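You operate a simulated robot arm through the tools that you are given. There is no shell and no other tool. Be economical: measure what you need, move in short steps, check, and stop when the job is done.

You run a simulated robot arm. Do the job below in one go: nothing can be reset, and whatever is moved stays where it is left.

TASK
Put the white filter from the long table on the blue film leaf. Put the square steel insert labelled "block" from the long table on the film leaf there. Open the spacers drawer, take the yellow tag labelled "cold" from the long table and leave it in the inside of the spacers drawer and shut the drawer again. Open the bench drawer five, take the yellow slug from the long table and leave it in the inside of the bench drawer five and shut the five again. Any order will do. Set down upright: white filter, yellow tag.
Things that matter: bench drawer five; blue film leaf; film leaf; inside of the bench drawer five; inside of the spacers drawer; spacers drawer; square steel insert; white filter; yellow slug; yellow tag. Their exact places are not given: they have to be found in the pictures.

Only the result counts: the job must be done as asked and must still hold three seconds after the hand-in. Knocking over, shifting, dropping, spilling or breaking anything else fails it.

THE ROBOT
A 6-joint arm with a two-finger parallel gripper on a trunk, on a base that drives. Base frame: it is fixed to the floor where the robot stands at the start and does not move with it; the origin is under the middle of the robot, x ahead of it, y to its left, z up. Lengths are in m, angles in degrees, forces in N, time in s.
Its first joint turns from -166.0 to 166.0 degrees. Places, roughly: bench drawer five [3.5, 3, 0.7]; blue film leaf (6x9x3 cm) [0.8, 0.1, 0.8]; film leaf (11x11x1 cm) [1.1, 0.6, 0.8]; inside of the bench drawer five [3.5, 3, 0.7]; inside of the spacers drawer [-0.9, 2.1, 0.7]; spacers drawer [-0.8, 2.1, 0.7]; square steel insert [0.75, 0, 0.75]; white filter [0.75, -0.25, 0.75]; yellow slug [1, 0.75, 0.75]; yellow tag [1, 0, 0.75]. Payload 3.43 kg.
The tool frame sits at the grasp point between the pads (the TCP): z along the fingers, y along the line on which they close. The tips reach 0.034 m beyond it. The gripper opens to 0.128 m. The fingers are 0.024 m wide and 0.012 m thick; the gripper's body (0.048 by 0.13 m) begins 0.096 m behind the TCP.
Orientation is told as [roll, pitch, yaw] about the base's x, y, z axes, in that order, counted from this pose: with the fingers straight down and closing along the base's y, the tool's x points along the base's -x, its y along +y and its z along -z.

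THE INTERFACE
- The arm moves only by the tool arm_command. Its argument "increments" is one flat list of numbers, 7 for each row, row after row: the shift along the base's x, y, z in units of 300 mm (1.0 is 300 mm), then the turn, a rotation vector about the base's x, y, z in units of 120 degrees (1.0 is 120 degrees), then the closure in counts, from 0 (fully open) to 255 (shut). In form: [tx, ty, tz, wx, wy, wz, jaw, tx, ty, tz, wx, wy, wz, jaw, ...]. A call has 1 to 12 rows; each row is the pose to reach, as a shift and turn from the pose commanded when the call began. A call with a number of a shift or a turn outside -1 to 1 is refused whole. Rows are played at 5 a second. More than 0.05 m and 8.6 degrees between two rows, or a gripper value outside its range, and nothing of the call is played. Where a pose cannot be reached the arm comes as near as it can. A force on the tool above 40 N (or 10 N above the force at the start of the call, whichever is more), or a blocked arm, ends the call early, and 0.2 s more pass. Each finger travels about 0.153 m/s and halts on what it meets, pressing with about 24 N; the grip force reading is that of the motor and also rises with nothing between the fingers. The clock runs only during rows and for 0.2 s after the last one: add rows that repeat a pose to give the fingers time. It gives the time, the measured TCP pose, the force on the tool (base axes), the opening and the grip force at its end, in the units of the frame above (readings bear some noise), with the torque about the TCP (base axes, N m) and any sound that the robot's microphone picked up.
- Cameras (640 x 400 px; columns grow to the right, rows downward): "scene" is now at [0.1672, 0.2246, 1.2256]; the picture's right is [0.02, -1.00, 0.00], its down [-0.38, -0.01, -0.93] and it looks along [0.93, 0.02, -0.38] (base axes); focal length 249 px, centre (320, 200). "wrist" rides on the gripper at [0.076, -0.011, -0.16] in the tool frame; the picture's right is [0.15, 0.99, 0.00], its down [-0.88, 0.13, -0.46] and it looks along [-0.45, 0.07, 0.89] (tool axes); focal length 234 px, centre (320, 200).
- camera(camera): a new picture of that camera. The clock stands still meanwhile.
- drive_base(legs): drives the robot by 1 to 6 legs, each [ahead, left, turn to the left] in m, m and degrees, along the robot's own axes; the way and the turn of a leg run together, so that a leg with both is an arc; at most 1.5 m and 180 degrees a leg. The arm and the cameras ride along, it lands a little off, and it stops where it bumps. It gives what a move gives.
- turn_head(pan, tilt): turns the head with the scene camera to pan (to the left, within 143 degrees either way) and tilt (down, from -29 to 69), counted from straight ahead of the robot. It gives what a move gives.
- locate(camera, pixels): for up to 12 pixels [column, row] of the newest picture of that camera ("zoom" is the newest enlarged one), the place [x, y, z] in the base frame of the surface seen there, good to about 0.002 m, but the place of the scene camera against the robot may be out by one fixed shift of up to 0.012 m in any direction. The clock stands still meanwhile.
- close_up(camera, box): a new picture of the part [left, top, right, bottom] of that camera's present view, enlarged. The clock stands still meanwhile.
- sign_off(): hands the job in; it is judged then, once.

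Go step by step. Measure first, check grasps and placings, and put right what went wrong. The budget is 124 turns and 118 pictures, counting those below and the enlarged ones. Unless the task says otherwise, let go and move clear before handing in, and close with one line.

The tools are called after "Request:" as name(argument=value, ...) on one line, values as JSON. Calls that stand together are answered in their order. arm_command: Moves the arm, as the interface text tells. Its arguments: {"type":"object","properties":{"increments":{"type":"array","items":{"type":"number"}}},"required":["increments"]} The other tools are called the same way: drive_base (legs) drives the base; turn_head (pan, tilt) turns the head that bears the scene camera; camera (camera) takes a picture; locate (camera, pixels) gives the place of the surface under pixels of a picture; close_up (camera, box) takes an enlarged picture of a part of a camera's view; sign_off () hands the job in.

At the start:

```text
time_s: 0.0
position: [0.7536, 0.2114, 1.1006]
orientation: [0.0, 0.0, 0.0]
wrist_force: [1.1, -0.1, -0.5]
ft_torque: [0.01, 0.0, -0.02]
finger_gap: 0.128
gripper_force: 0.0
robot x, y, heading: [0.0001, -0.0035, -0.1]
head pan, tilt: [1.4, 22.3]
```

scene: 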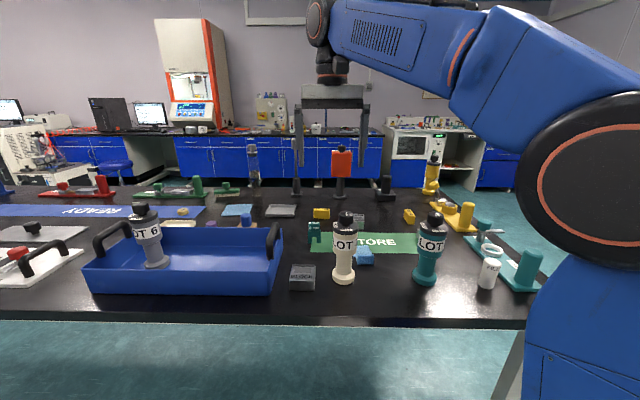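
wrist: 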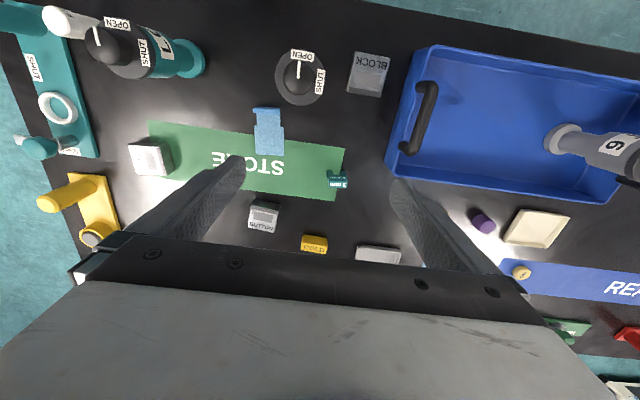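

The start pictures show a crowded table with the block at about (303,277) and the white filter possibly at (488,272). I take close-ups to identify the pieces.

Request:
close_up(camera="scene", box=[280, 180, 440, 300])

Request:
close_up(camera="scene", box=[400, 170, 560, 300])

Request:
close_up(camera="scene", box=[120, 170, 310, 300])

Request:
close_up(camera="wrist", box=[0, 0, 400, 270])

```text
3.33 times, centred on (360, 240) of scene
```

zoom: 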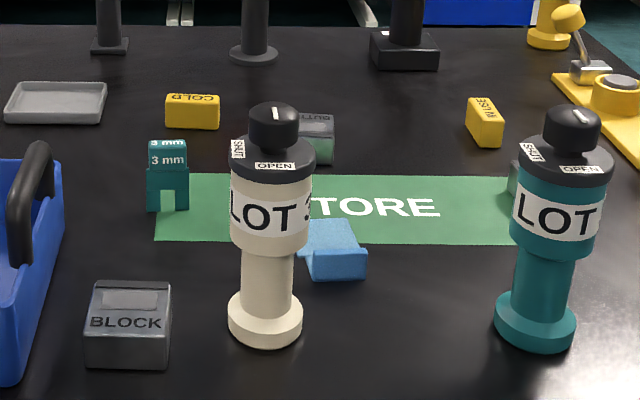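

```text
3.08 times, centred on (480, 235) of scene
```

zoom: 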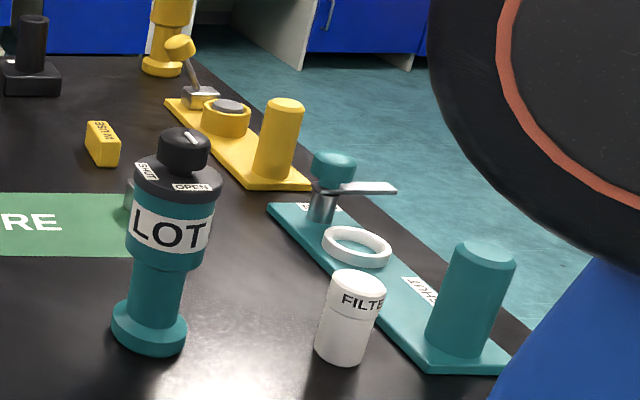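

```text
3.08 times, centred on (215, 235) of scene
```

zoom: 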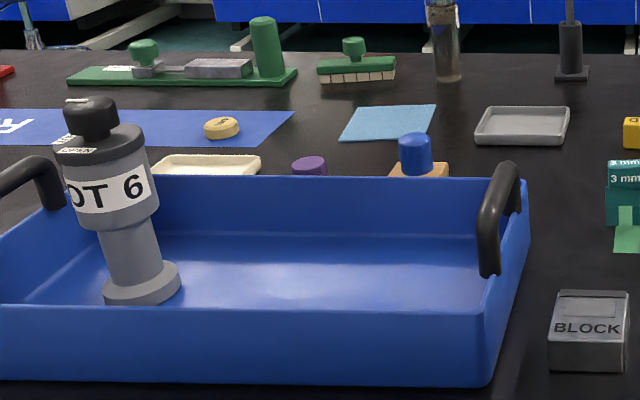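

```text
1.48 times, centred on (200, 135) of wrist
```

zoom: 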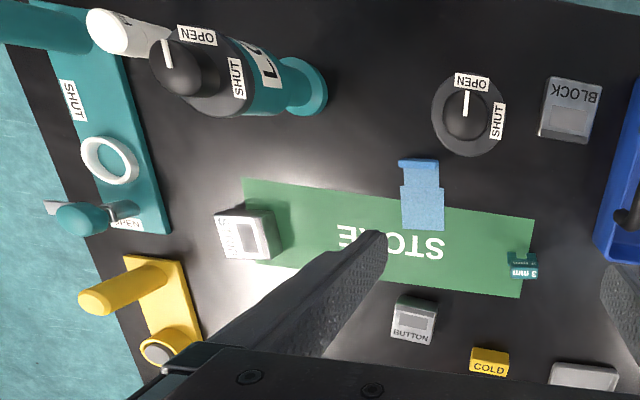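

The film leaf shows at scene (238,210), the yellow disc at (183,211), the blue leaf at (363,257) and "COLD" at (321,213). I locate them with both cameras.

Request:
locate(camera="scene", pixels=[[303, 270], [304, 284], [363, 248], [364, 260], [321, 210], [183, 209], [238, 210], [226, 214], [250, 205], [492, 263], [488, 283], [355, 217]])

Request:
locate(camera="wrist", pixels=[[375, 55], [352, 53], [389, 58], [383, 97], [347, 92], [265, 110], [270, 130], [270, 150], [315, 240], [520, 272], [262, 209], [67, 22]])

```text
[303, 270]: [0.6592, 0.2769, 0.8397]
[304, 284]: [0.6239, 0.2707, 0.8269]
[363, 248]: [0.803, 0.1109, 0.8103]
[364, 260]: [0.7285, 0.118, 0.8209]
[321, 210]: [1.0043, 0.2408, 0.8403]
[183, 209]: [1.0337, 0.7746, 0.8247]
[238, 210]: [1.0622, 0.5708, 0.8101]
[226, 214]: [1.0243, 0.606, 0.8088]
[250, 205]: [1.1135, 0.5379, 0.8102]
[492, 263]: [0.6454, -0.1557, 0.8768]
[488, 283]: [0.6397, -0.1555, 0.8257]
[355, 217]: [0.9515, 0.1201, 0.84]
```

```text
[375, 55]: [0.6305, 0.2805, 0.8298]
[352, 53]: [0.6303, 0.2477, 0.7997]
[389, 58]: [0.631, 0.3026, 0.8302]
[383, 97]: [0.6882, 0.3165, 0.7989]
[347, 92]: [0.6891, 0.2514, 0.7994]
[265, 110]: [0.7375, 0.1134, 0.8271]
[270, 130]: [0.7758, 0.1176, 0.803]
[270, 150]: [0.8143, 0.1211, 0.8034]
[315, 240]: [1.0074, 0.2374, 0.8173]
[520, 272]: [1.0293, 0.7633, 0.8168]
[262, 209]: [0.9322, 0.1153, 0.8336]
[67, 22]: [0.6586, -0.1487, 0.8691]
```

Scene z reads about 9 mm high compared with the wrist. I check detail around the block, the blue leaf and the filter in the wrist view.

Request:
close_up(camera="wrist", box=[230, 30, 410, 170])

Request:
close_up(camera="wrist", box=[0, 0, 200, 125])

Request:
close_up(camera="scene", box=[330, 200, 530, 310])

```text
2.86 times, centred on (320, 100) of wrist
```

zoom: 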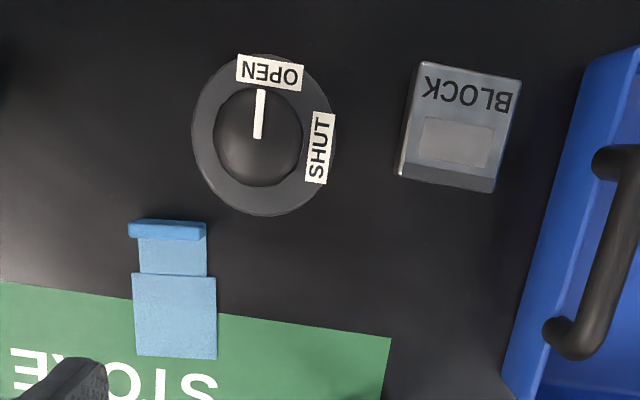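

```text
3.20 times, centred on (100, 62) of wrist
```

zoom: 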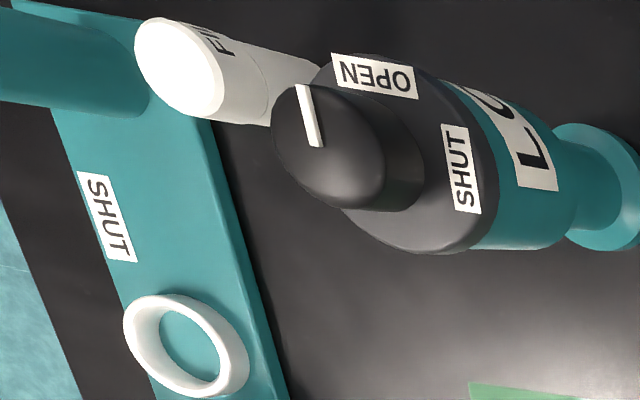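

```text
3.20 times, centred on (430, 255) of scene
```

zoom: 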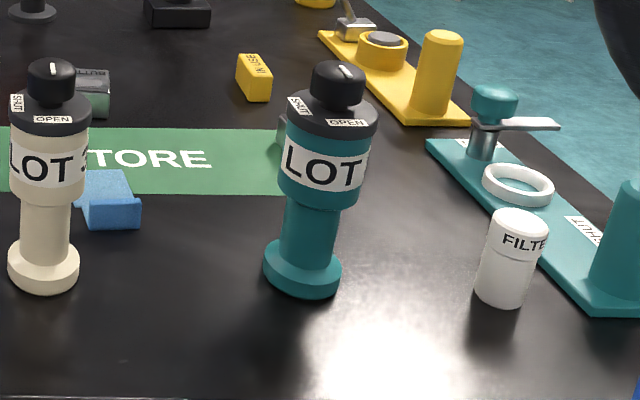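

I re-take the leaf close-up and locate its corners, the bottle tops and the filter.

Request:
locate(camera="zoom", pixels=[[52, 65], [45, 280], [336, 70], [305, 285], [516, 218], [500, 300], [478, 285], [526, 290], [440, 35], [495, 90], [15, 270], [270, 280]])

Request:
close_up(camera="wrist", box=[230, 80, 330, 170])

```text
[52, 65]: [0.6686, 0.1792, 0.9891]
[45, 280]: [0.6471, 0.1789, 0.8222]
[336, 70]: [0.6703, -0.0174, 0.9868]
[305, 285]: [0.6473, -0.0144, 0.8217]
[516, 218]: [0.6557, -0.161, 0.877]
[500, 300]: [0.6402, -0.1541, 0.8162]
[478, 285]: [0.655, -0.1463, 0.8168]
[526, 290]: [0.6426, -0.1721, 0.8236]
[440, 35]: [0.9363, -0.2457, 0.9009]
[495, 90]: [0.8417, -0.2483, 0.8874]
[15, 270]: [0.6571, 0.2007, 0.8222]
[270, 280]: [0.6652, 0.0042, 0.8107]
```

```text
4.44 times, centred on (280, 125) of wrist
```

zoom: 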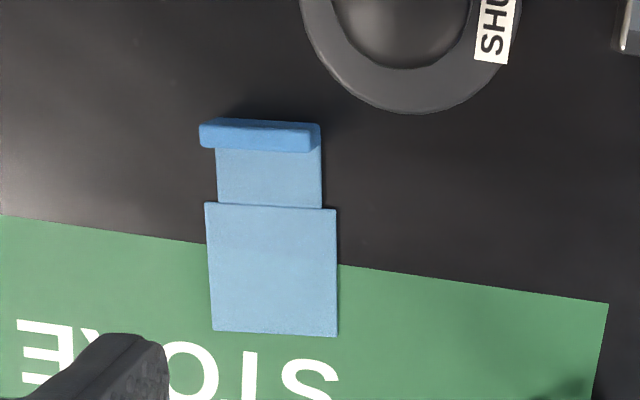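

Request:
locate(camera="zoom", pixels=[[215, 325], [332, 330], [330, 215], [212, 210], [215, 180], [318, 195], [205, 125], [315, 130], [260, 140], [270, 170], [270, 215], [270, 270]])

Request:
turn_head(pan=90, tilt=20)

Request:
camera(camera="scene")

```text
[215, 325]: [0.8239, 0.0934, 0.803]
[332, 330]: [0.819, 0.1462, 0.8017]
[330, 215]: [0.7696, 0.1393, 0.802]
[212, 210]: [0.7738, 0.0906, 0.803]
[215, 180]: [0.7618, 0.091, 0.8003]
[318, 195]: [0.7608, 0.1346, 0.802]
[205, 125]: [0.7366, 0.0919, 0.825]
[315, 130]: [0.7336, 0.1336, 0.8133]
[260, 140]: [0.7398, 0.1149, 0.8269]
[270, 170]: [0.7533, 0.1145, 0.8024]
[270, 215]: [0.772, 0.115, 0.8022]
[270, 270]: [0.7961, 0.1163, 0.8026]
```

```text
time_s: 1.6
position: [0.7532, 0.2097, 1.1015]
orientation: [0.0, 0.0, 0.0]
wrist_force: [-0.6, 1.0, -0.3]
ft_torque: [-0.02, -0.02, -0.04]
finger_gap: 0.1284
gripper_force: 0.1
robot x, y, heading: [0.0003, -0.0022, -0.2]
head pan, tilt: [90.0, 20.0]
```

```text
107 pictures are left
```

scene: 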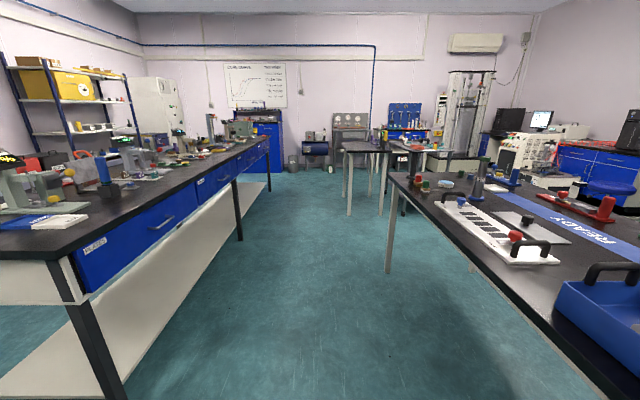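

The blue leaf's flat part is centred near (0.797, 0.117, 0.803). I move the hand toward the filter with yaw 90, staying high above the bottles.

Request:
arm_command(increments=[-0.027, -0.09, 0, 0, 0, 0.068, 0, -0.054, -0.18, 0, 0, 0, 0.136, 0, -0.081, -0.27, 0, 0, 0, 0.204, 0, -0.108, -0.36, 0, 0, 0, 0.272, 0, -0.135, -0.45, 0, 0, 0, 0.34, 0, -0.162, -0.54, 0, 0, 0, 0.408, 0, -0.19, -0.63, 0, 0, 0, 0.477, 0, -0.22, -0.72, 0, 0, 0, 0.545, 0, -0.25, -0.81, 0, 0, 0, 0.613, 0, -0.28, -0.9, 0, 0, 0, 0.681, 0, -0.3, -1, 0, 0, 0, 0.75, 0, -0.3, -1, 0, 0, 0, 0.75, 0])

Request:
camera(camera="wrist")

```text
time_s: 4.2
position: [0.6632, -0.0898, 1.1012]
orientation: [0.0, -0.1, 90.1]
wrist_force: [0.1, 0.2, -0.2]
ft_torque: [0.0, 0.01, 0.0]
finger_gap: 0.128
gripper_force: 0.1
robot x, y, heading: [-0.0004, -0.0009, -0.0]
head pan, tilt: [90.0, 20.0]
```

```text
106 pictures are left
```

wrist: 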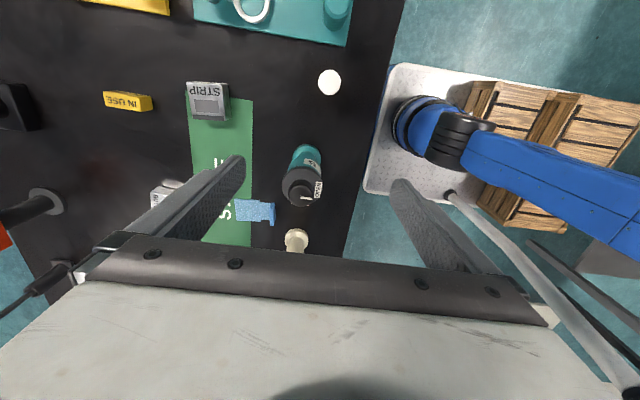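

The filter's top disc is at (330,82). I locate its rim.

Request:
locate(camera="wrist", pixels=[[330, 82], [320, 82], [340, 82], [330, 72], [330, 92], [349, 30], [330, 42], [303, 190], [300, 155], [310, 100]])

Request:
close_up(camera="wrist", box=[280, 0, 400, 120])

```text
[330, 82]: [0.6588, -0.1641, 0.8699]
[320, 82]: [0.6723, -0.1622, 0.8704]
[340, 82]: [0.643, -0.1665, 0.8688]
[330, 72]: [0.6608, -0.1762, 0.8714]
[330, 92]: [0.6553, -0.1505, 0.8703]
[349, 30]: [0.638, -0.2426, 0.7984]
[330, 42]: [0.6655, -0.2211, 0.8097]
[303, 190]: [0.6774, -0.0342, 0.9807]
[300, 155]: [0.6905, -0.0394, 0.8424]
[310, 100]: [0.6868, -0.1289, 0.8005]
```

```text
3.33 times, centred on (340, 60) of wrist
```

zoom: 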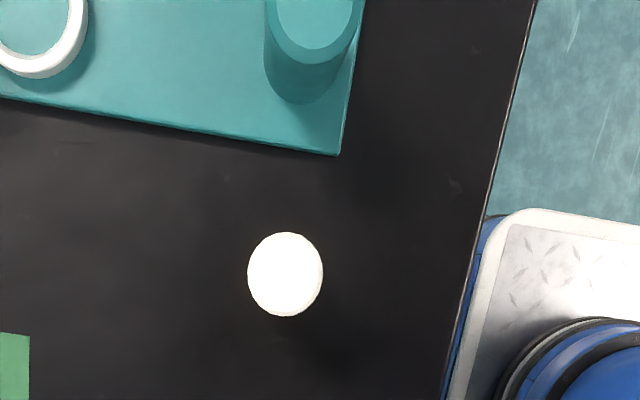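

The filter is centred at (0.658, -0.163) with its top at 0.870. I descend over it and stop before closing.

Request:
arm_command(increments=[-0.01, -0.12, 0, 0, 0, 0, 76, -0.0187, -0.248, 0, 0, 0, 0, 76, -0.0187, -0.248, -0.15, 0, 0, 0, 76, -0.0187, -0.248, -0.3, 0, 0, 0, 76, -0.0187, -0.248, -0.45, 0, 0, 0, 76, -0.0187, -0.248, -0.6, 0, 0, 0, 76, -0.0187, -0.248, -0.72, 0, 0, 0, 76, -0.0187, -0.248, -0.8, 0, 0, 0, 76, -0.0187, -0.248, -0.852, 0, 0, 0, 76, -0.0187, -0.248, -0.852, 0, 0, 0, 76])

Request:
camera(camera="wrist")

```text
time_s: 6.4
position: [0.6584, -0.164, 0.8445]
orientation: [0.0, 0.0, 90.0]
wrist_force: [0.2, -0.7, 0.4]
ft_torque: [0.03, 0.0, -0.01]
finger_gap: 0.0899
gripper_force: 0.0
robot x, y, heading: [0.0003, -0.0006, 0.4]
head pan, tilt: [90.0, 20.0]
```

```text
104 pictures are left
```

wrist: 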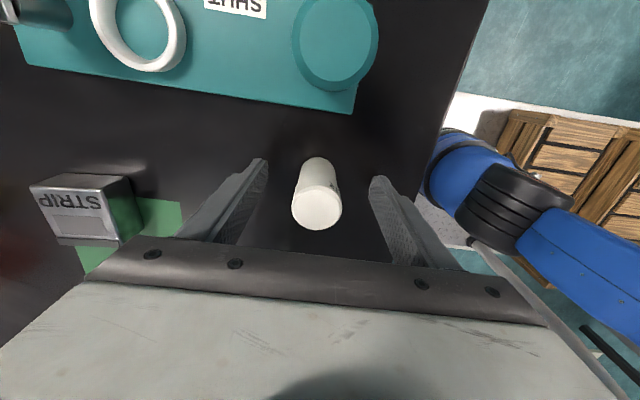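

The filter stands between the fingers. I close and lift it.

Request:
arm_command(increments=[0, 0, 0, 0, 0, 0, 140, 0, 0, 0, 0, 0, 0, 230, 0, 0, 0, 0, 0, 0, 230, 0, 0, 0, 0, 0, 0, 230, 0, 0, 0.03, 0, 0, 0, 230, 0, 0, 0.1, 0, 0, 0, 230, 0, 0, 0.25, 0, 0, 0, 230, 0, 0, 0.4, 0, 0, 0, 230, 0, 0, 0.55, 0, 0, 0, 230, 0, 0, 0.7, 0, 0, 0, 230, 0, 0, 0.8, 0, 0, 0, 230])

Request:
camera(camera="wrist")

```text
time_s: 8.8
position: [0.6573, -0.1658, 1.0846]
orientation: [0.0, -0.1, 89.9]
wrist_force: [0.3, 0.0, -0.8]
ft_torque: [-0.01, 0.02, -0.02]
finger_gap: 0.0327
gripper_force: 24.6
robot x, y, heading: [-0.0017, 0.0017, 0.1]
head pan, tilt: [90.0, 20.0]
```

```text
103 pictures are left
```

wrist: 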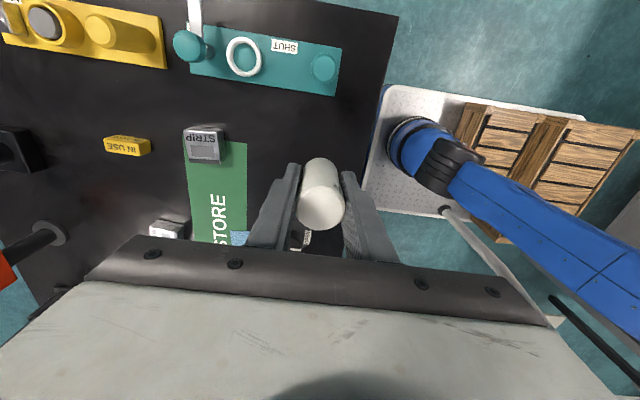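

The filter is held (gap 0.033). I carry it over the blue leaf's flat part and go part-way down.

Request:
arm_command(increments=[0.065, 0.133, 0, 0, 0, 0, 230, 0.13, 0.267, 0, 0, 0, 0, 230, 0.196, 0.4, 0, 0, 0, 0, 230, 0.261, 0.533, 0, 0, 0, 0, 230, 0.326, 0.667, 0, 0, 0, 0, 230, 0.392, 0.8, 0, 0, 0, 0, 230, 0.457, 0.933, 0, 0, 0, 0, 230, 0.457, 0.933, -0.15, 0, 0, 0, 230, 0.457, 0.933, -0.3, 0, 0, 0, 230, 0.457, 0.933, -0.45, 0, 0, 0, 230, 0.457, 0.933, -0.6, 0, 0, 0, 230, 0.457, 0.933, -0.65, 0, 0, 0, 230])

Request:
camera(camera="wrist")

Request:
turn_head(pan=0, tilt=25)

Request:
close_up(camera="scene", box=[240, 120, 440, 300])

```text
time_s: 11.4
position: [0.7945, 0.115, 0.8894]
orientation: [0.0, 0.0, 89.9]
wrist_force: [0.3, 0.3, -0.1]
ft_torque: [0.02, -0.05, 0.03]
finger_gap: 0.0329
gripper_force: 23.9
robot x, y, heading: [-0.0012, 0.0012, -0.1]
head pan, tilt: [90.0, 20.0]
```

```text
102 pictures are left
```

wrist: 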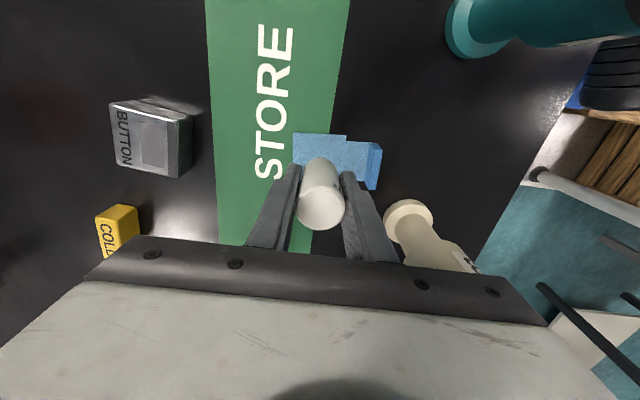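

```text
time_s: 13.1
position: [0.796, 0.1165, 0.8902]
orientation: [0.0, 0.0, 89.9]
wrist_force: [-0.2, 0.1, -0.3]
ft_torque: [0.0, -0.05, -0.02]
finger_gap: 0.0327
gripper_force: 24.2
robot x, y, heading: [-0.0, -0.0031, -0.0]
head pan, tilt: [0.0, 25.0]
```

```text
2.22 times, centred on (340, 210) of scene
```

zoom: 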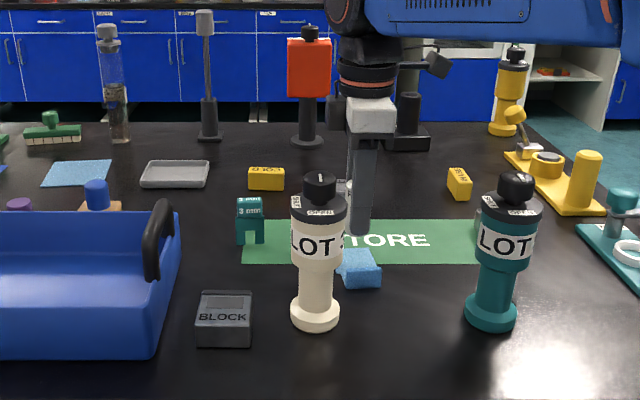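

The pose sits well over the leaf. I lower 42 mm.

Request:
arm_command(increments=[0, 0, -0.05, 0, 0, 0, 230, 0, 0, -0.1, 0, 0, 0, 230, 0, 0, -0.125, 0, 0, 0, 230, 0, 0, -0.138, 0, 0, 0, 230, 0, 0, -0.138, 0, 0, 0, 230])

Request:
camera(camera="wrist")

```text
time_s: 14.3
position: [0.7936, 0.1156, 0.8494]
orientation: [0.1, 0.0, 90.0]
wrist_force: [0.3, -0.4, -0.3]
ft_torque: [0.0, -0.01, 0.05]
finger_gap: 0.0328
gripper_force: 24.5
robot x, y, heading: [0.0004, 0.0049, -0.2]
head pan, tilt: [0.0, 25.0]
```

```text
100 pictures are left
```

wrist: 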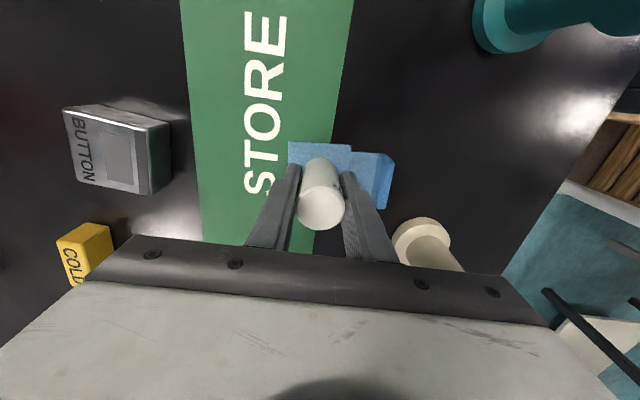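

No contact force yet; I go down another 1.5 mm, then open slowly and rise.

Request:
arm_command(increments=[0, 0, -0.004, 0, 0, 0, 230, 0, 0, -0.006, 0, 0, 0, 230, 0, 0, -0.006, 0, 0, 0, 180, 0, 0, -0.006, 0, 0, 0, 160, 0, 0, -0.006, 0, 0, 0, 140, 0, 0, -0.006, 0, 0, 0, 130, 0, 0, 0.1, 0, 0, 0, 130, 0, 0, 0.25, 0, 0, 0, 130, 0, 0, 0.4, 0, 0, 0, 130, 0, 0, 0.55, 0, 0, 0, 130, 0, 0, 0.7, 0, 0, 0, 130, 0, 0, 0.8, 0, 0, 0, 130])

Request:
camera(camera="wrist")

Request:
close_up(camera="scene", box=[240, 120, 440, 300])

```text
time_s: 16.9
position: [0.7932, 0.1144, 1.088]
orientation: [0.0, -0.1, 90.0]
wrist_force: [0.2, 0.3, 0.8]
ft_torque: [0.03, -0.01, -0.02]
finger_gap: 0.0627
gripper_force: 0.1
robot x, y, heading: [-0.0019, -0.0005, 0.3]
head pan, tilt: [0.0, 25.0]
```

```text
99 pictures are left
```

wrist: 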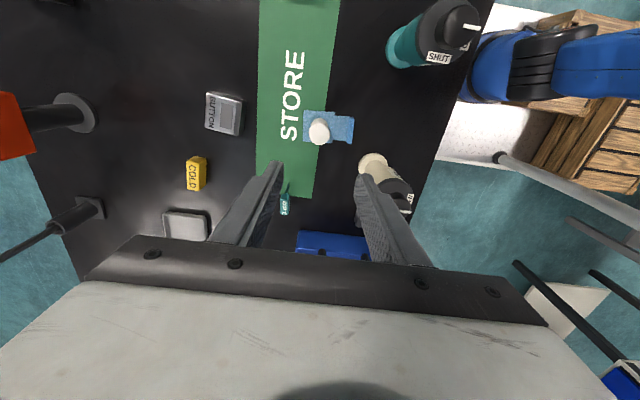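

```text
2.22 times, centred on (340, 210) of scene
```

zoom: 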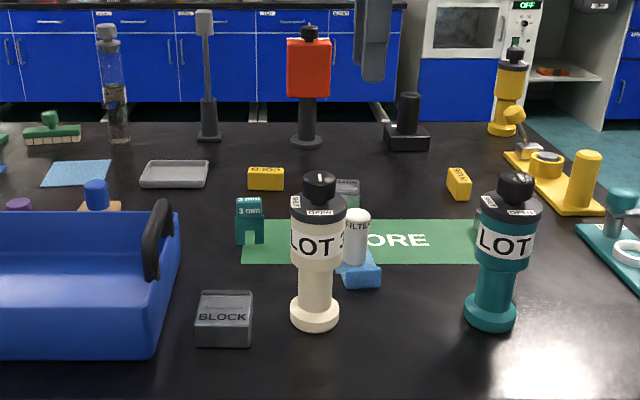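

The filter stands upright on the blue leaf. Next the block; I also measure the table edge and the base front for driving closer later.

Request:
locate(camera="wrist", pixels=[[440, 145], [458, 155], [480, 155], [320, 130], [445, 155], [600, 165], [184, 225], [196, 173]])

Request:
locate(camera="zoom", pixels=[[224, 300], [198, 322], [250, 322], [224, 340], [75, 172], [300, 70], [110, 140], [355, 215]])

```text
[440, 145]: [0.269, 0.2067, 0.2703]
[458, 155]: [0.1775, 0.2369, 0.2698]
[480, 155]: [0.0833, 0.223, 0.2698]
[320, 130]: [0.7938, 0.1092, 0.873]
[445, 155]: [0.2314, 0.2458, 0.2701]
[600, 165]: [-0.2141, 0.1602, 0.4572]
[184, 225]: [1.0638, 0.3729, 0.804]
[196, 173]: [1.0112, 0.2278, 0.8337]
```

```text
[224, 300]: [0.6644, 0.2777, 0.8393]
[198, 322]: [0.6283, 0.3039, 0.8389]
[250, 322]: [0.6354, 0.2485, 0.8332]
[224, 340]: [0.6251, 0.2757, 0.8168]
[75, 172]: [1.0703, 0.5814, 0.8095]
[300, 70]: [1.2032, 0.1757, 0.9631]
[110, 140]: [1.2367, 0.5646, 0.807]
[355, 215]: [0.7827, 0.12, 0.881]
```

The base deck is low (z 0.27, front near x 0.3), so it may slip under the table. I move over the block, turning toward yaw 0 and later -90, to keep the wrist camera away from the bottle.

Request:
arm_command(increments=[-0.04, 0.05, 0, 0, 0, -0.068, 0, -0.08, 0.1, 0, 0, 0, -0.136, 0, -0.12, 0.15, 0, 0, 0, -0.204, 0, -0.16, 0.2, 0, 0, 0, -0.272, 0, -0.2, 0.25, 0, 0, 0, -0.34, 0, -0.24, 0.3, 0, 0, 0, -0.408, 0, -0.28, 0.35, 0, 0, 0, -0.477, 0, -0.32, 0.4, 0, 0, 0, -0.545, 0, -0.36, 0.45, 0, 0, 0, -0.613, 0, -0.4, 0.5, 0, 0, 0, -0.681, 0, -0.45, 0.543, 0, 0, 0, -0.75, 0])

Request:
arm_command(increments=[0, 0, 0, 0, 0, -0.068, 0, 0, 0, 0, 0, 0, -0.136, 0, 0, 0, 0, 0, 0, -0.204, 0, 0, 0, 0, 0, 0, -0.272, 0, 0, 0, 0, 0, 0, -0.34, 0, 0, 0, 0, 0, 0, -0.408, 0, 0, 0, 0, 0, 0, -0.477, 0, 0, 0, 0, 0, 0, -0.545, 0, 0, 0, 0, 0, 0, -0.613, 0, 0, 0, 0, 0, 0, -0.681, 0, 0, 0, 0, 0, 0, -0.75, 0, 0, 0, 0, 0, 0, -0.75, 0])

Request:
camera(camera="wrist")

```text
time_s: 19.3
position: [0.6607, 0.2791, 1.0884]
orientation: [0.0, 0.0, -0.1]
wrist_force: [0.2, 0.5, 0.5]
ft_torque: [-0.04, 0.05, 0.0]
finger_gap: 0.1281
gripper_force: 0.0
robot x, y, heading: [-0.0027, 0.0001, -0.1]
head pan, tilt: [0.0, 25.0]
```

```text
time_s: 21.9
position: [0.6591, 0.2782, 1.0883]
orientation: [-0.1, -0.1, -90.0]
wrist_force: [-0.1, 0.2, 0.6]
ft_torque: [0.04, 0.02, 0.05]
finger_gap: 0.128
gripper_force: 0.1
robot x, y, heading: [0.0014, 0.001, -0.0]
head pan, tilt: [0.0, 25.0]
```

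```text
97 pictures are left
```

wrist: 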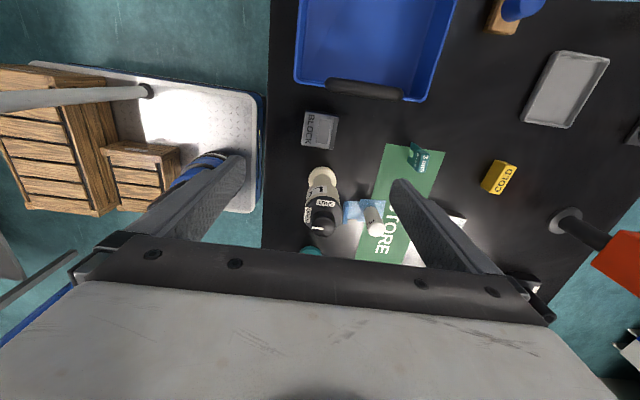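

I measure the block corners in a close-up.

Request:
close_up(camera="wrist", box=[280, 90, 360, 160])

Request:
locate(camera="wrist", pixels=[[268, 130], [255, 140], [365, 88], [300, 80], [145, 160], [60, 120]])

```text
5.71 times, centred on (320, 125) of wrist
```

zoom: 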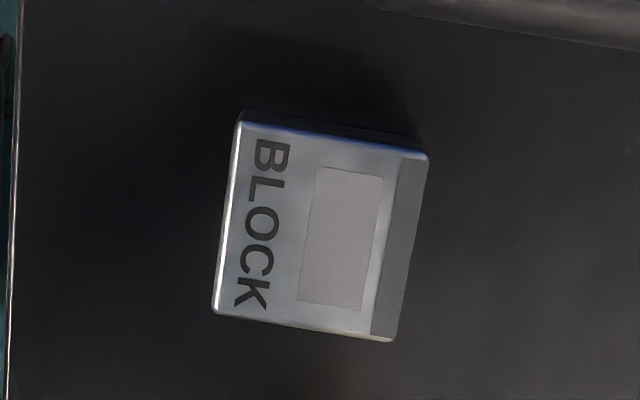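

```text
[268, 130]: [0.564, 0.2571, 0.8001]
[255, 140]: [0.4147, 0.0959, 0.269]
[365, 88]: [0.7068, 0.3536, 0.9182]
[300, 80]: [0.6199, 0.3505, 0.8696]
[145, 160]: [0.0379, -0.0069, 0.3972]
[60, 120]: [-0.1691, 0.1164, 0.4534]
```

Request:
locate(camera="zoom", pixels=[[245, 125], [422, 158], [390, 336], [218, 308], [320, 235], [388, 250]])

```text
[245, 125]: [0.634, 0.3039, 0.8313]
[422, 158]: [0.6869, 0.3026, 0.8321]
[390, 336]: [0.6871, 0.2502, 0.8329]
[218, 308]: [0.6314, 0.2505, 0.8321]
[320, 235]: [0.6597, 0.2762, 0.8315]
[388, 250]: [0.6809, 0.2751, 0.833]
```

The block is centred at (0.660, 0.277), is axis-aligned, and its top is at 0.832. I descend and grip along x.

Request:
arm_command(increments=[0, -0.01, -0.15, 0, 0, 0, 60, 0, -0.01, -0.3, 0, 0, 0, 60, 0, -0.01, -0.45, 0, 0, 0, 60, 0, -0.01, -0.6, 0, 0, 0, 60, 0, -0.01, -0.72, 0, 0, 0, 60, 0, -0.01, -0.8, 0, 0, 0, 60, 0, -0.01, -0.835, 0, 0, 0, 60, 0, -0.01, -0.835, 0, 0, 0, 60, 0, -0.01, -0.835, 0, 0, 0, 200, 0, -0.01, -0.835, 0, 0, 0, 200, 0, -0.01, -0.835, 0, 0, 0, 200])

Request:
camera(camera="wrist")

```text
time_s: 24.3
position: [0.6602, 0.275, 0.8383]
orientation: [-0.1, -0.1, -90.0]
wrist_force: [0.3, -0.9, 1.0]
ft_torque: [0.05, 0.0, -0.02]
finger_gap: 0.0588
gripper_force: 23.6
robot x, y, heading: [0.0003, 0.0027, -0.0]
head pan, tilt: [0.0, 25.0]
```

```text
95 pictures are left
```

wrist: 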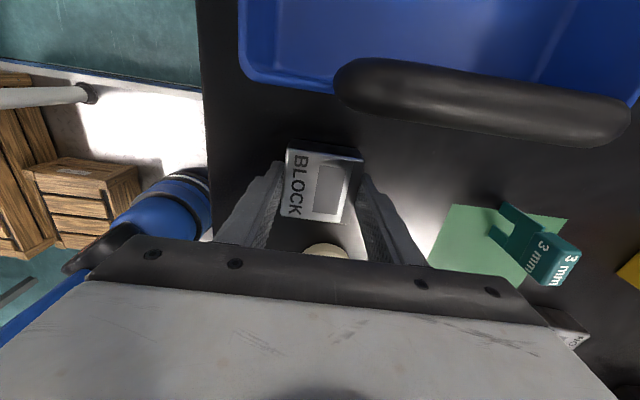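

The block is gripped (gap 0.059). I lift it high, then drive left 0.45 and ahead 0.13 to bring the film leaf within reach.

Request:
arm_command(increments=[0, 0, 0.04, 0, 0, 0, 200, 0, 0, 0.15, 0, 0, 0, 200, 0, 0, 0.3, 0, 0, 0, 200, 0, 0, 0.45, 0, 0, 0, 200, 0, 0, 0.6, 0, 0, 0, 200, 0, 0, 0.75, 0, 0, 0, 200, 0, 0, 0.9, 0, 0, 0, 200, 0, 0, 1.0, 0, 0, 0, 200])

Request:
drive_base(legs=[[0, 0.45, 0], [0.13, 0, 0]])

Request:
camera(camera="scene")

Request:
camera(camera="wrist")

```text
time_s: 26.1
position: [0.6601, 0.2768, 1.1398]
orientation: [0.0, 0.0, -89.9]
wrist_force: [-0.2, -0.1, -2.9]
ft_torque: [-0.03, 0.0, 0.02]
finger_gap: 0.0585
gripper_force: 24.1
robot x, y, heading: [0.0004, -0.0008, 0.3]
head pan, tilt: [0.0, 25.0]
```

```text
time_s: 29.7
position: [0.7924, 0.7258, 1.1392]
orientation: [0.0, 0.0, -90.0]
wrist_force: [-0.3, -0.3, -2.9]
ft_torque: [-0.01, 0.02, -0.01]
finger_gap: 0.0588
gripper_force: 24.0
robot x, y, heading: [0.1328, 0.4472, 0.1]
head pan, tilt: [0.0, 25.0]
```

```text
94 pictures are left
```

scene: 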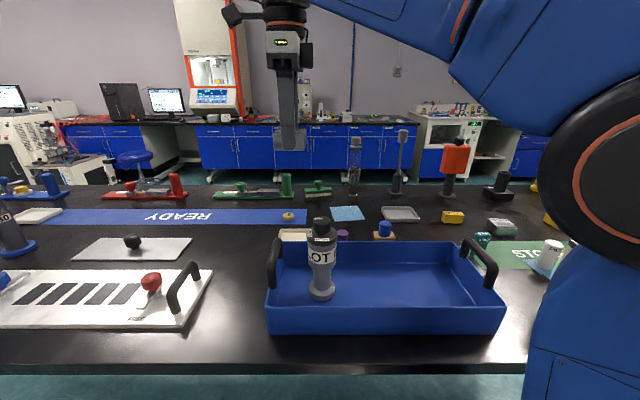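

```text
93 pictures are left
```

wrist: 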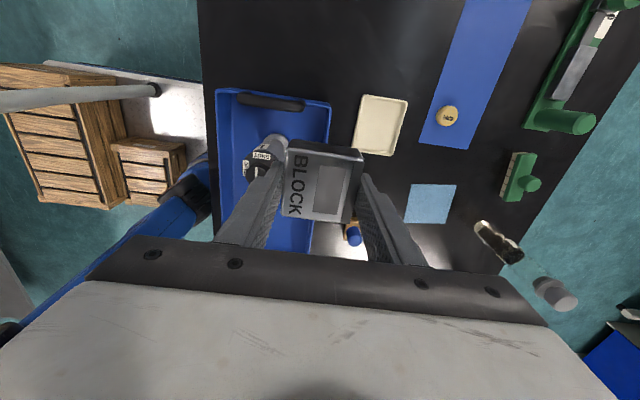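

The film leaf shows at wrist (430,203) and the yellow disc at (447,115). I locate both.

Request:
locate(camera="wrist", pixels=[[411, 185], [454, 186], [448, 221], [406, 220], [430, 203], [447, 115], [440, 113], [495, 238], [515, 185], [354, 235], [560, 290]])

Request:
close_up(camera="scene", box=[260, 130, 440, 250])

```text
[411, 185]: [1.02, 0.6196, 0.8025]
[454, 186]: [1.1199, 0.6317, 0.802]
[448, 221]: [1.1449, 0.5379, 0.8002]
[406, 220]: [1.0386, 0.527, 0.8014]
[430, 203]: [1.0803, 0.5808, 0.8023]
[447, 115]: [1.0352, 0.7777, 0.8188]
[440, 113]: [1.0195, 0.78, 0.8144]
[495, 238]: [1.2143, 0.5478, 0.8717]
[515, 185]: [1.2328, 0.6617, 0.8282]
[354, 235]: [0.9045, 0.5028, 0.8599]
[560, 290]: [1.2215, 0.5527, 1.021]
```

```text
3.33 times, centred on (350, 190) of scene
```

zoom: 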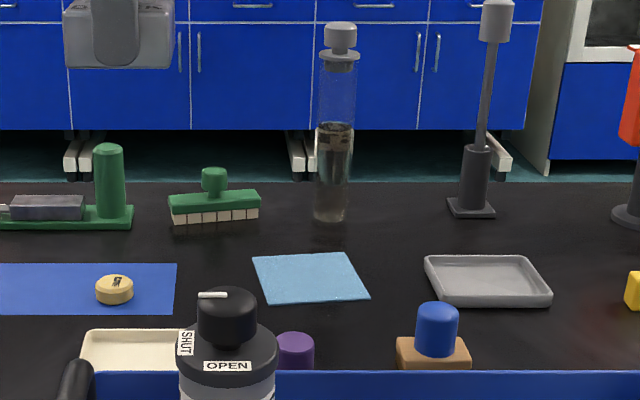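

The leaf is centred at about (1.081, 0.580, 0.802). I carry the block above it and go part-way down.

Request:
arm_command(increments=[0.137, -0.069, 0, 0, 0, 0, 200, 0.274, -0.139, 0, 0, 0, 0, 200, 0.412, -0.208, 0, 0, 0, 0, 200, 0.55, -0.278, 0, 0, 0, 0, 200, 0.687, -0.347, 0, 0, 0, 0, 200, 0.825, -0.417, 0, 0, 0, 0, 200, 0.962, -0.486, 0, 0, 0, 0, 200, 0.962, -0.486, -0.15, 0, 0, 0, 200, 0.962, -0.486, -0.3, 0, 0, 0, 200, 0.962, -0.486, -0.45, 0, 0, 0, 200, 0.962, -0.486, -0.6, 0, 0, 0, 200, 0.962, -0.486, -0.7, 0, 0, 0, 200])

Request:
camera(camera="wrist")

Request:
close_up(camera="scene", box=[260, 90, 440, 250])

```text
time_s: 32.3
position: [1.0793, 0.5801, 0.9289]
orientation: [0.1, 0.0, -90.0]
wrist_force: [-0.1, -0.3, -1.3]
ft_torque: [-0.03, 0.0, 0.01]
finger_gap: 0.0588
gripper_force: 23.8
out of reach, approached as far as the arm can: row 5, 6, 7
robot x, y, heading: [0.1284, 0.4526, -0.2]
head pan, tilt: [0.0, 25.0]
```

```text
91 pictures are left
```

wrist: 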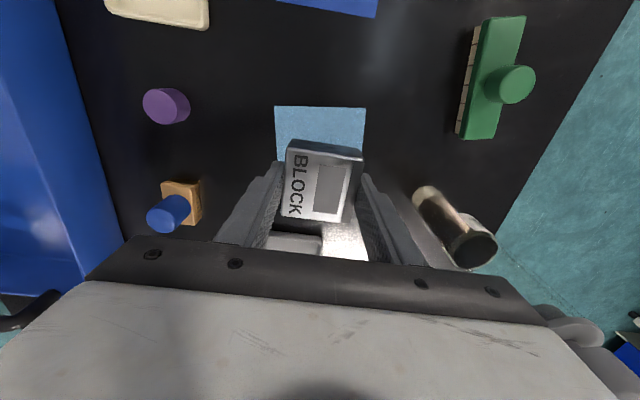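

```text
2.50 times, centred on (350, 170) of scene
```

zoom: 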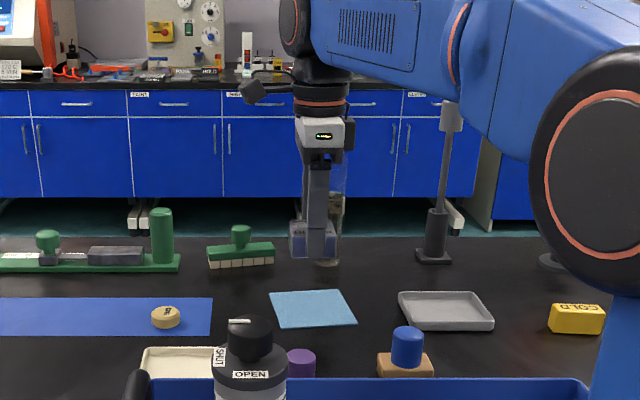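

The block hangs over the leaf, clear of the jar. I lower it to about 1 mm above contact.

Request:
arm_command(increments=[0, 0, -0.12, 0, 0, 0, 200, 0, 0, -0.22, 0, 0, 0, 200, 0, 0, -0.27, 0, 0, 0, 200, 0, 0, -0.29, 0, 0, 0, 200, 0, 0, -0.297, 0, 0, 0, 200, 0, 0, -0.297, 0, 0, 0, 200])

Request:
camera(camera="wrist")

```text
time_s: 33.7
position: [1.0807, 0.5809, 0.8405]
orientation: [0.1, 0.0, -89.9]
wrist_force: [0.0, 1.5, 7.2]
ft_torque: [0.03, 0.02, -0.01]
finger_gap: 0.0583
gripper_force: 23.7
robot x, y, heading: [0.1312, 0.4516, -0.3]
head pan, tilt: [0.0, 25.0]
```

```text
89 pictures are left
```

wrist: 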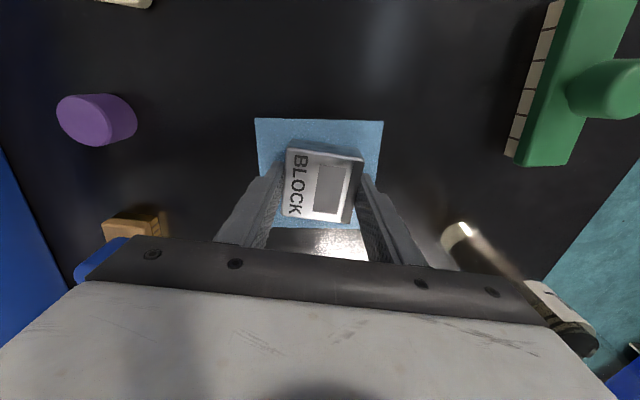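

Contact at 7 N with the block on the leaf. I open and rise.

Request:
arm_command(increments=[0, 0, 0, 0, 0, 0, 130, 0, 0, 0, 0, 0, 0, 110, 0, 0, 0, 0, 0, 0, 80, 0, 0, 0, 0, 0, 0, 80, 0, 0, 0.1, 0, 0, 0, 80, 0, 0, 0.25, 0, 0, 0, 80, 0, 0, 0.4, 0, 0, 0, 80, 0, 0, 0.5, 0, 0, 0, 80, 0, 0, 0.6, 0, 0, 0, 80])

Request:
camera(camera="wrist")

```text
time_s: 35.7
position: [1.0791, 0.581, 1.0203]
orientation: [0.0, 0.0, -90.0]
wrist_force: [0.2, 0.2, -0.3]
ft_torque: [-0.01, 0.03, 0.02]
finger_gap: 0.0878
gripper_force: 0.0
robot x, y, heading: [0.1332, 0.4537, 0.1]
head pan, tilt: [0.0, 25.0]
```

```text
88 pictures are left
```

wrist: 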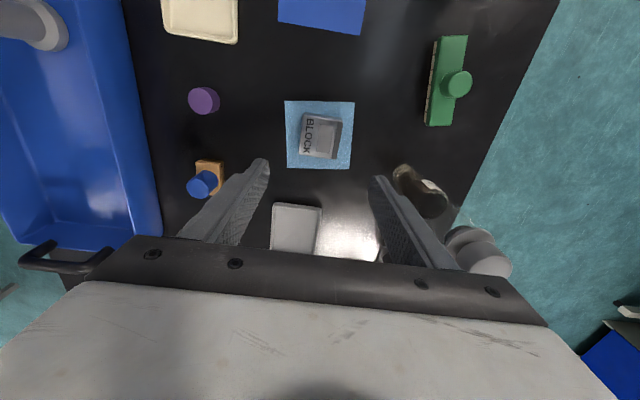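

The block sits on the film leaf. I retract the arm high and look around for the drawers.

Request:
arm_command(increments=[0, 0, 0.15, 0, 0, 0, 80, 0, 0, 0.3, 0, 0, 0, 80, 0, 0, 0.45, 0, 0, 0, 80, -0.15, 0, 0.5, 0, 0, 0, 80, -0.3, 0, 0.5, 0, 0, 0, 80, -0.45, 0, 0.5, 0, 0, 0, 80, -0.6, 0, 0.5, 0, 0, 0, 80, -0.75, 0, 0.5, 0, 0, 0, 80, -0.9, 0, 0.5, 0, 0, 0, 80, -1, 0, 0.5, 0, 0, 0, 80])

Request:
turn_head(pan=110, tilt=20)

Request:
camera(camera="scene")

Request:
turn_head(pan=45, tilt=10)

Request:
camera(camera="scene")

```text
time_s: 37.9
position: [0.7808, 0.5808, 1.1693]
orientation: [-0.1, 0.0, -90.1]
wrist_force: [0.7, 0.1, -1.0]
ft_torque: [-0.03, 0.05, 0.07]
finger_gap: 0.0877
gripper_force: 0.0
out of reach, approached as far as the arm can: row 2, 3, 4, 5, 6, 7
robot x, y, heading: [0.1366, 0.4515, 0.2]
head pan, tilt: [0.0, 25.0]
```

```text
time_s: 39.8
position: [0.7817, 0.5808, 1.1702]
orientation: [0.0, 0.0, -90.0]
wrist_force: [0.9, -0.1, -0.1]
ft_torque: [-0.02, -0.02, -0.02]
finger_gap: 0.0877
gripper_force: 0.1
robot x, y, heading: [0.1308, 0.4504, 0.3]
head pan, tilt: [110.0, 20.0]
```

```text
87 pictures are left
```

scene: 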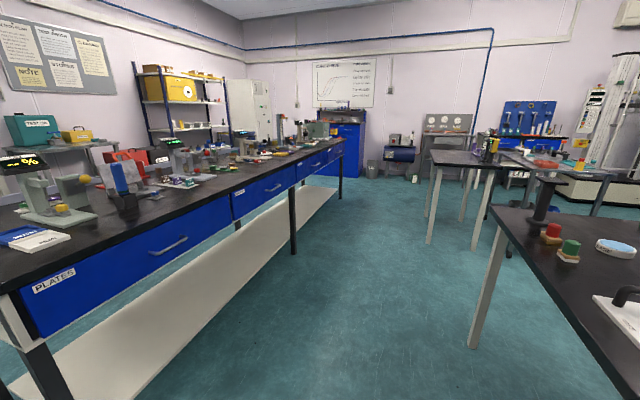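

```text
time_s: 41.1
position: [0.7814, 0.5812, 1.1688]
orientation: [0.0, 0.0, -89.9]
wrist_force: [-0.8, 0.2, -0.1]
ft_torque: [0.01, 0.0, -0.03]
finger_gap: 0.0877
gripper_force: 0.1
robot x, y, heading: [0.134, 0.4504, -0.1]
head pan, tilt: [45.0, 10.0]
```

```text
86 pictures are left
```

scene: 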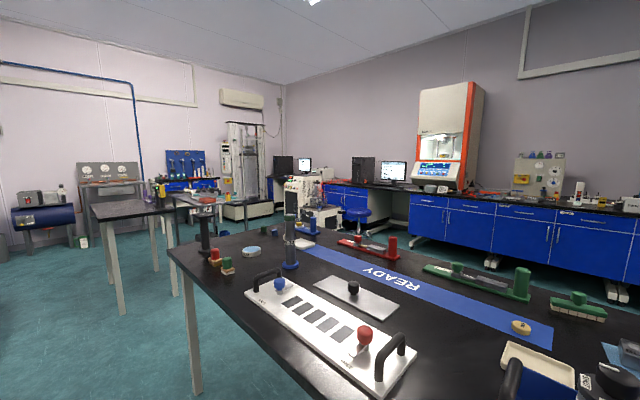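

The left bench has a "PLATES" drawer and others further on. I locate their fronts after zooming in.

Request:
turn_head(pan=110, tilt=20)

Request:
close_up(camera="scene", box=[180, 130, 360, 260])

Request:
camera(camera="scene")

Request:
locate(camera="scene", pixels=[[270, 187], [240, 195], [280, 195], [315, 164], [165, 247], [230, 205], [490, 350], [430, 240], [295, 260], [205, 290], [232, 222], [231, 195]])

```text
time_s: 42.5
position: [0.7813, 0.582, 1.17]
orientation: [0.0, 0.1, -90.0]
wrist_force: [-0.3, 0.3, 0.7]
ft_torque: [0.0, -0.01, -0.03]
finger_gap: 0.0878
gripper_force: 0.0
robot x, y, heading: [0.1348, 0.45, 0.0]
head pan, tilt: [110.0, 20.0]
```

```text
3.08 times, centred on (270, 195) of scene
```

zoom: 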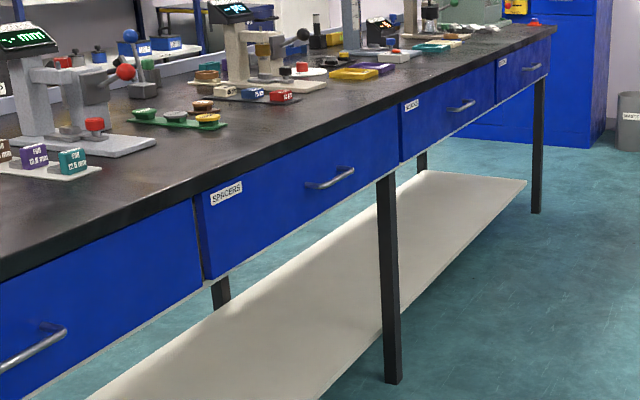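

```text
84 pictures are left
```

scene: 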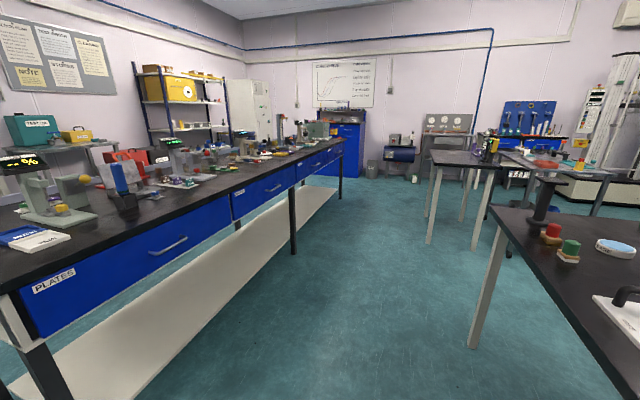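

```text
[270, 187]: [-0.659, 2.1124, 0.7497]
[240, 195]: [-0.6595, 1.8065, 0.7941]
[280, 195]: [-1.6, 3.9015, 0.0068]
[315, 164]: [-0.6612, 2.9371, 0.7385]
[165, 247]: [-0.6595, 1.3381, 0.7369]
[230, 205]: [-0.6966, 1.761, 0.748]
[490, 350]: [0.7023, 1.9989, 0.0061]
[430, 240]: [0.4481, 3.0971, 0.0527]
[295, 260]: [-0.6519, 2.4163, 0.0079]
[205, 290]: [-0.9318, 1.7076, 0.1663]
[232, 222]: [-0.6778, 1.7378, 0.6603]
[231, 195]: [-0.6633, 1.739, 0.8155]
```

The spacers drawer front is at x≈-0.66, spanning y 1.74–2.49, with its handle near y 2.11, z 0.74. I back off, turn left and drive up the aisle alongside it.

Request:
drive_base(legs=[[-0.25, 0, 0], [0, 0, 90], [1.3, -0.2, 0], [0.2, 0, 0]])

Request:
turn_head(pan=90, tilt=35)

Request:
camera(camera="scene")

```text
time_s: 55.5
position: [-0.0448, 2.5902, 1.1694]
orientation: [0.0, -0.1, -0.2]
wrist_force: [-0.3, -0.2, -0.1]
ft_torque: [0.0, -0.01, 0.01]
finger_gap: 0.0879
gripper_force: 0.0
robot x, y, heading: [0.0878, 1.9387, 89.9]
head pan, tilt: [110.0, 20.0]
```

```text
time_s: 56.3
position: [-0.0442, 2.5916, 1.1698]
orientation: [0.0, 0.0, -0.1]
wrist_force: [0.5, -0.9, -0.3]
ft_torque: [0.02, 0.0, -0.04]
finger_gap: 0.0879
gripper_force: 0.0
robot x, y, heading: [0.0858, 1.9395, 89.6]
head pan, tilt: [90.0, 35.0]
```

```text
83 pictures are left
```

scene: 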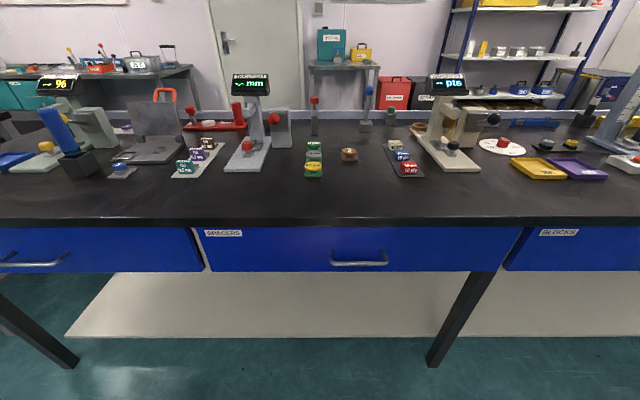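

The spacers drawer is directly left with its handle at (360,262). I locate the handle and front.

Request:
close_up(camera="scene", box=[300, 215, 420, 285])

Request:
locate(camera="zoom", pixels=[[160, 230], [470, 240], [315, 262], [315, 255], [315, 270], [315, 180], [315, 330], [315, 70], [170, 260], [460, 262]])

Request:
locate(camera="scene", pixels=[[200, 229], [520, 230], [210, 272], [497, 271], [350, 232], [360, 215], [330, 259], [390, 259]])

```text
5.33 times, centred on (360, 250) of scene
```

zoom: 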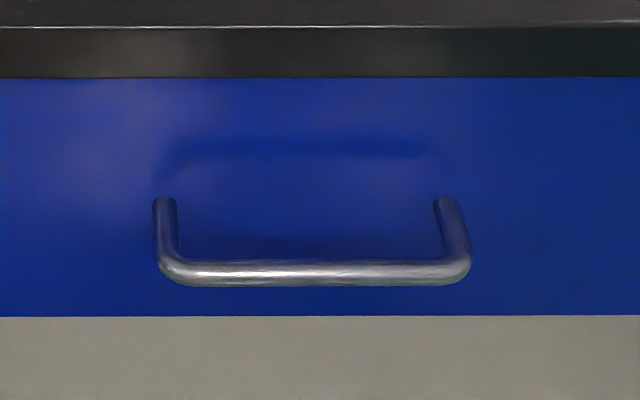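

```text
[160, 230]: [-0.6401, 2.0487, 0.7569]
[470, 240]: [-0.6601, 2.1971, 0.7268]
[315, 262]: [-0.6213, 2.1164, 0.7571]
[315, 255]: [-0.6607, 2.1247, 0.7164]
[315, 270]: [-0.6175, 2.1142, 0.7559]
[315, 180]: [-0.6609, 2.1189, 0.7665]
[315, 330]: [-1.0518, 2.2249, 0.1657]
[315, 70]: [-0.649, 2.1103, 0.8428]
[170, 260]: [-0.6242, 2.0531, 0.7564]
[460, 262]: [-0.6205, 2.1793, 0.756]
```

```text
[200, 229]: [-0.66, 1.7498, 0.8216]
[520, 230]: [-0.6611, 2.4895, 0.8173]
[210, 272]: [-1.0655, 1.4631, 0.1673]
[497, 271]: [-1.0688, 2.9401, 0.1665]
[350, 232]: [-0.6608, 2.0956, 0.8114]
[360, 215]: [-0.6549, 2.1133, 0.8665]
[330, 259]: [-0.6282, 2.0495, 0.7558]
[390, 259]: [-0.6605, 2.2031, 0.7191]
```

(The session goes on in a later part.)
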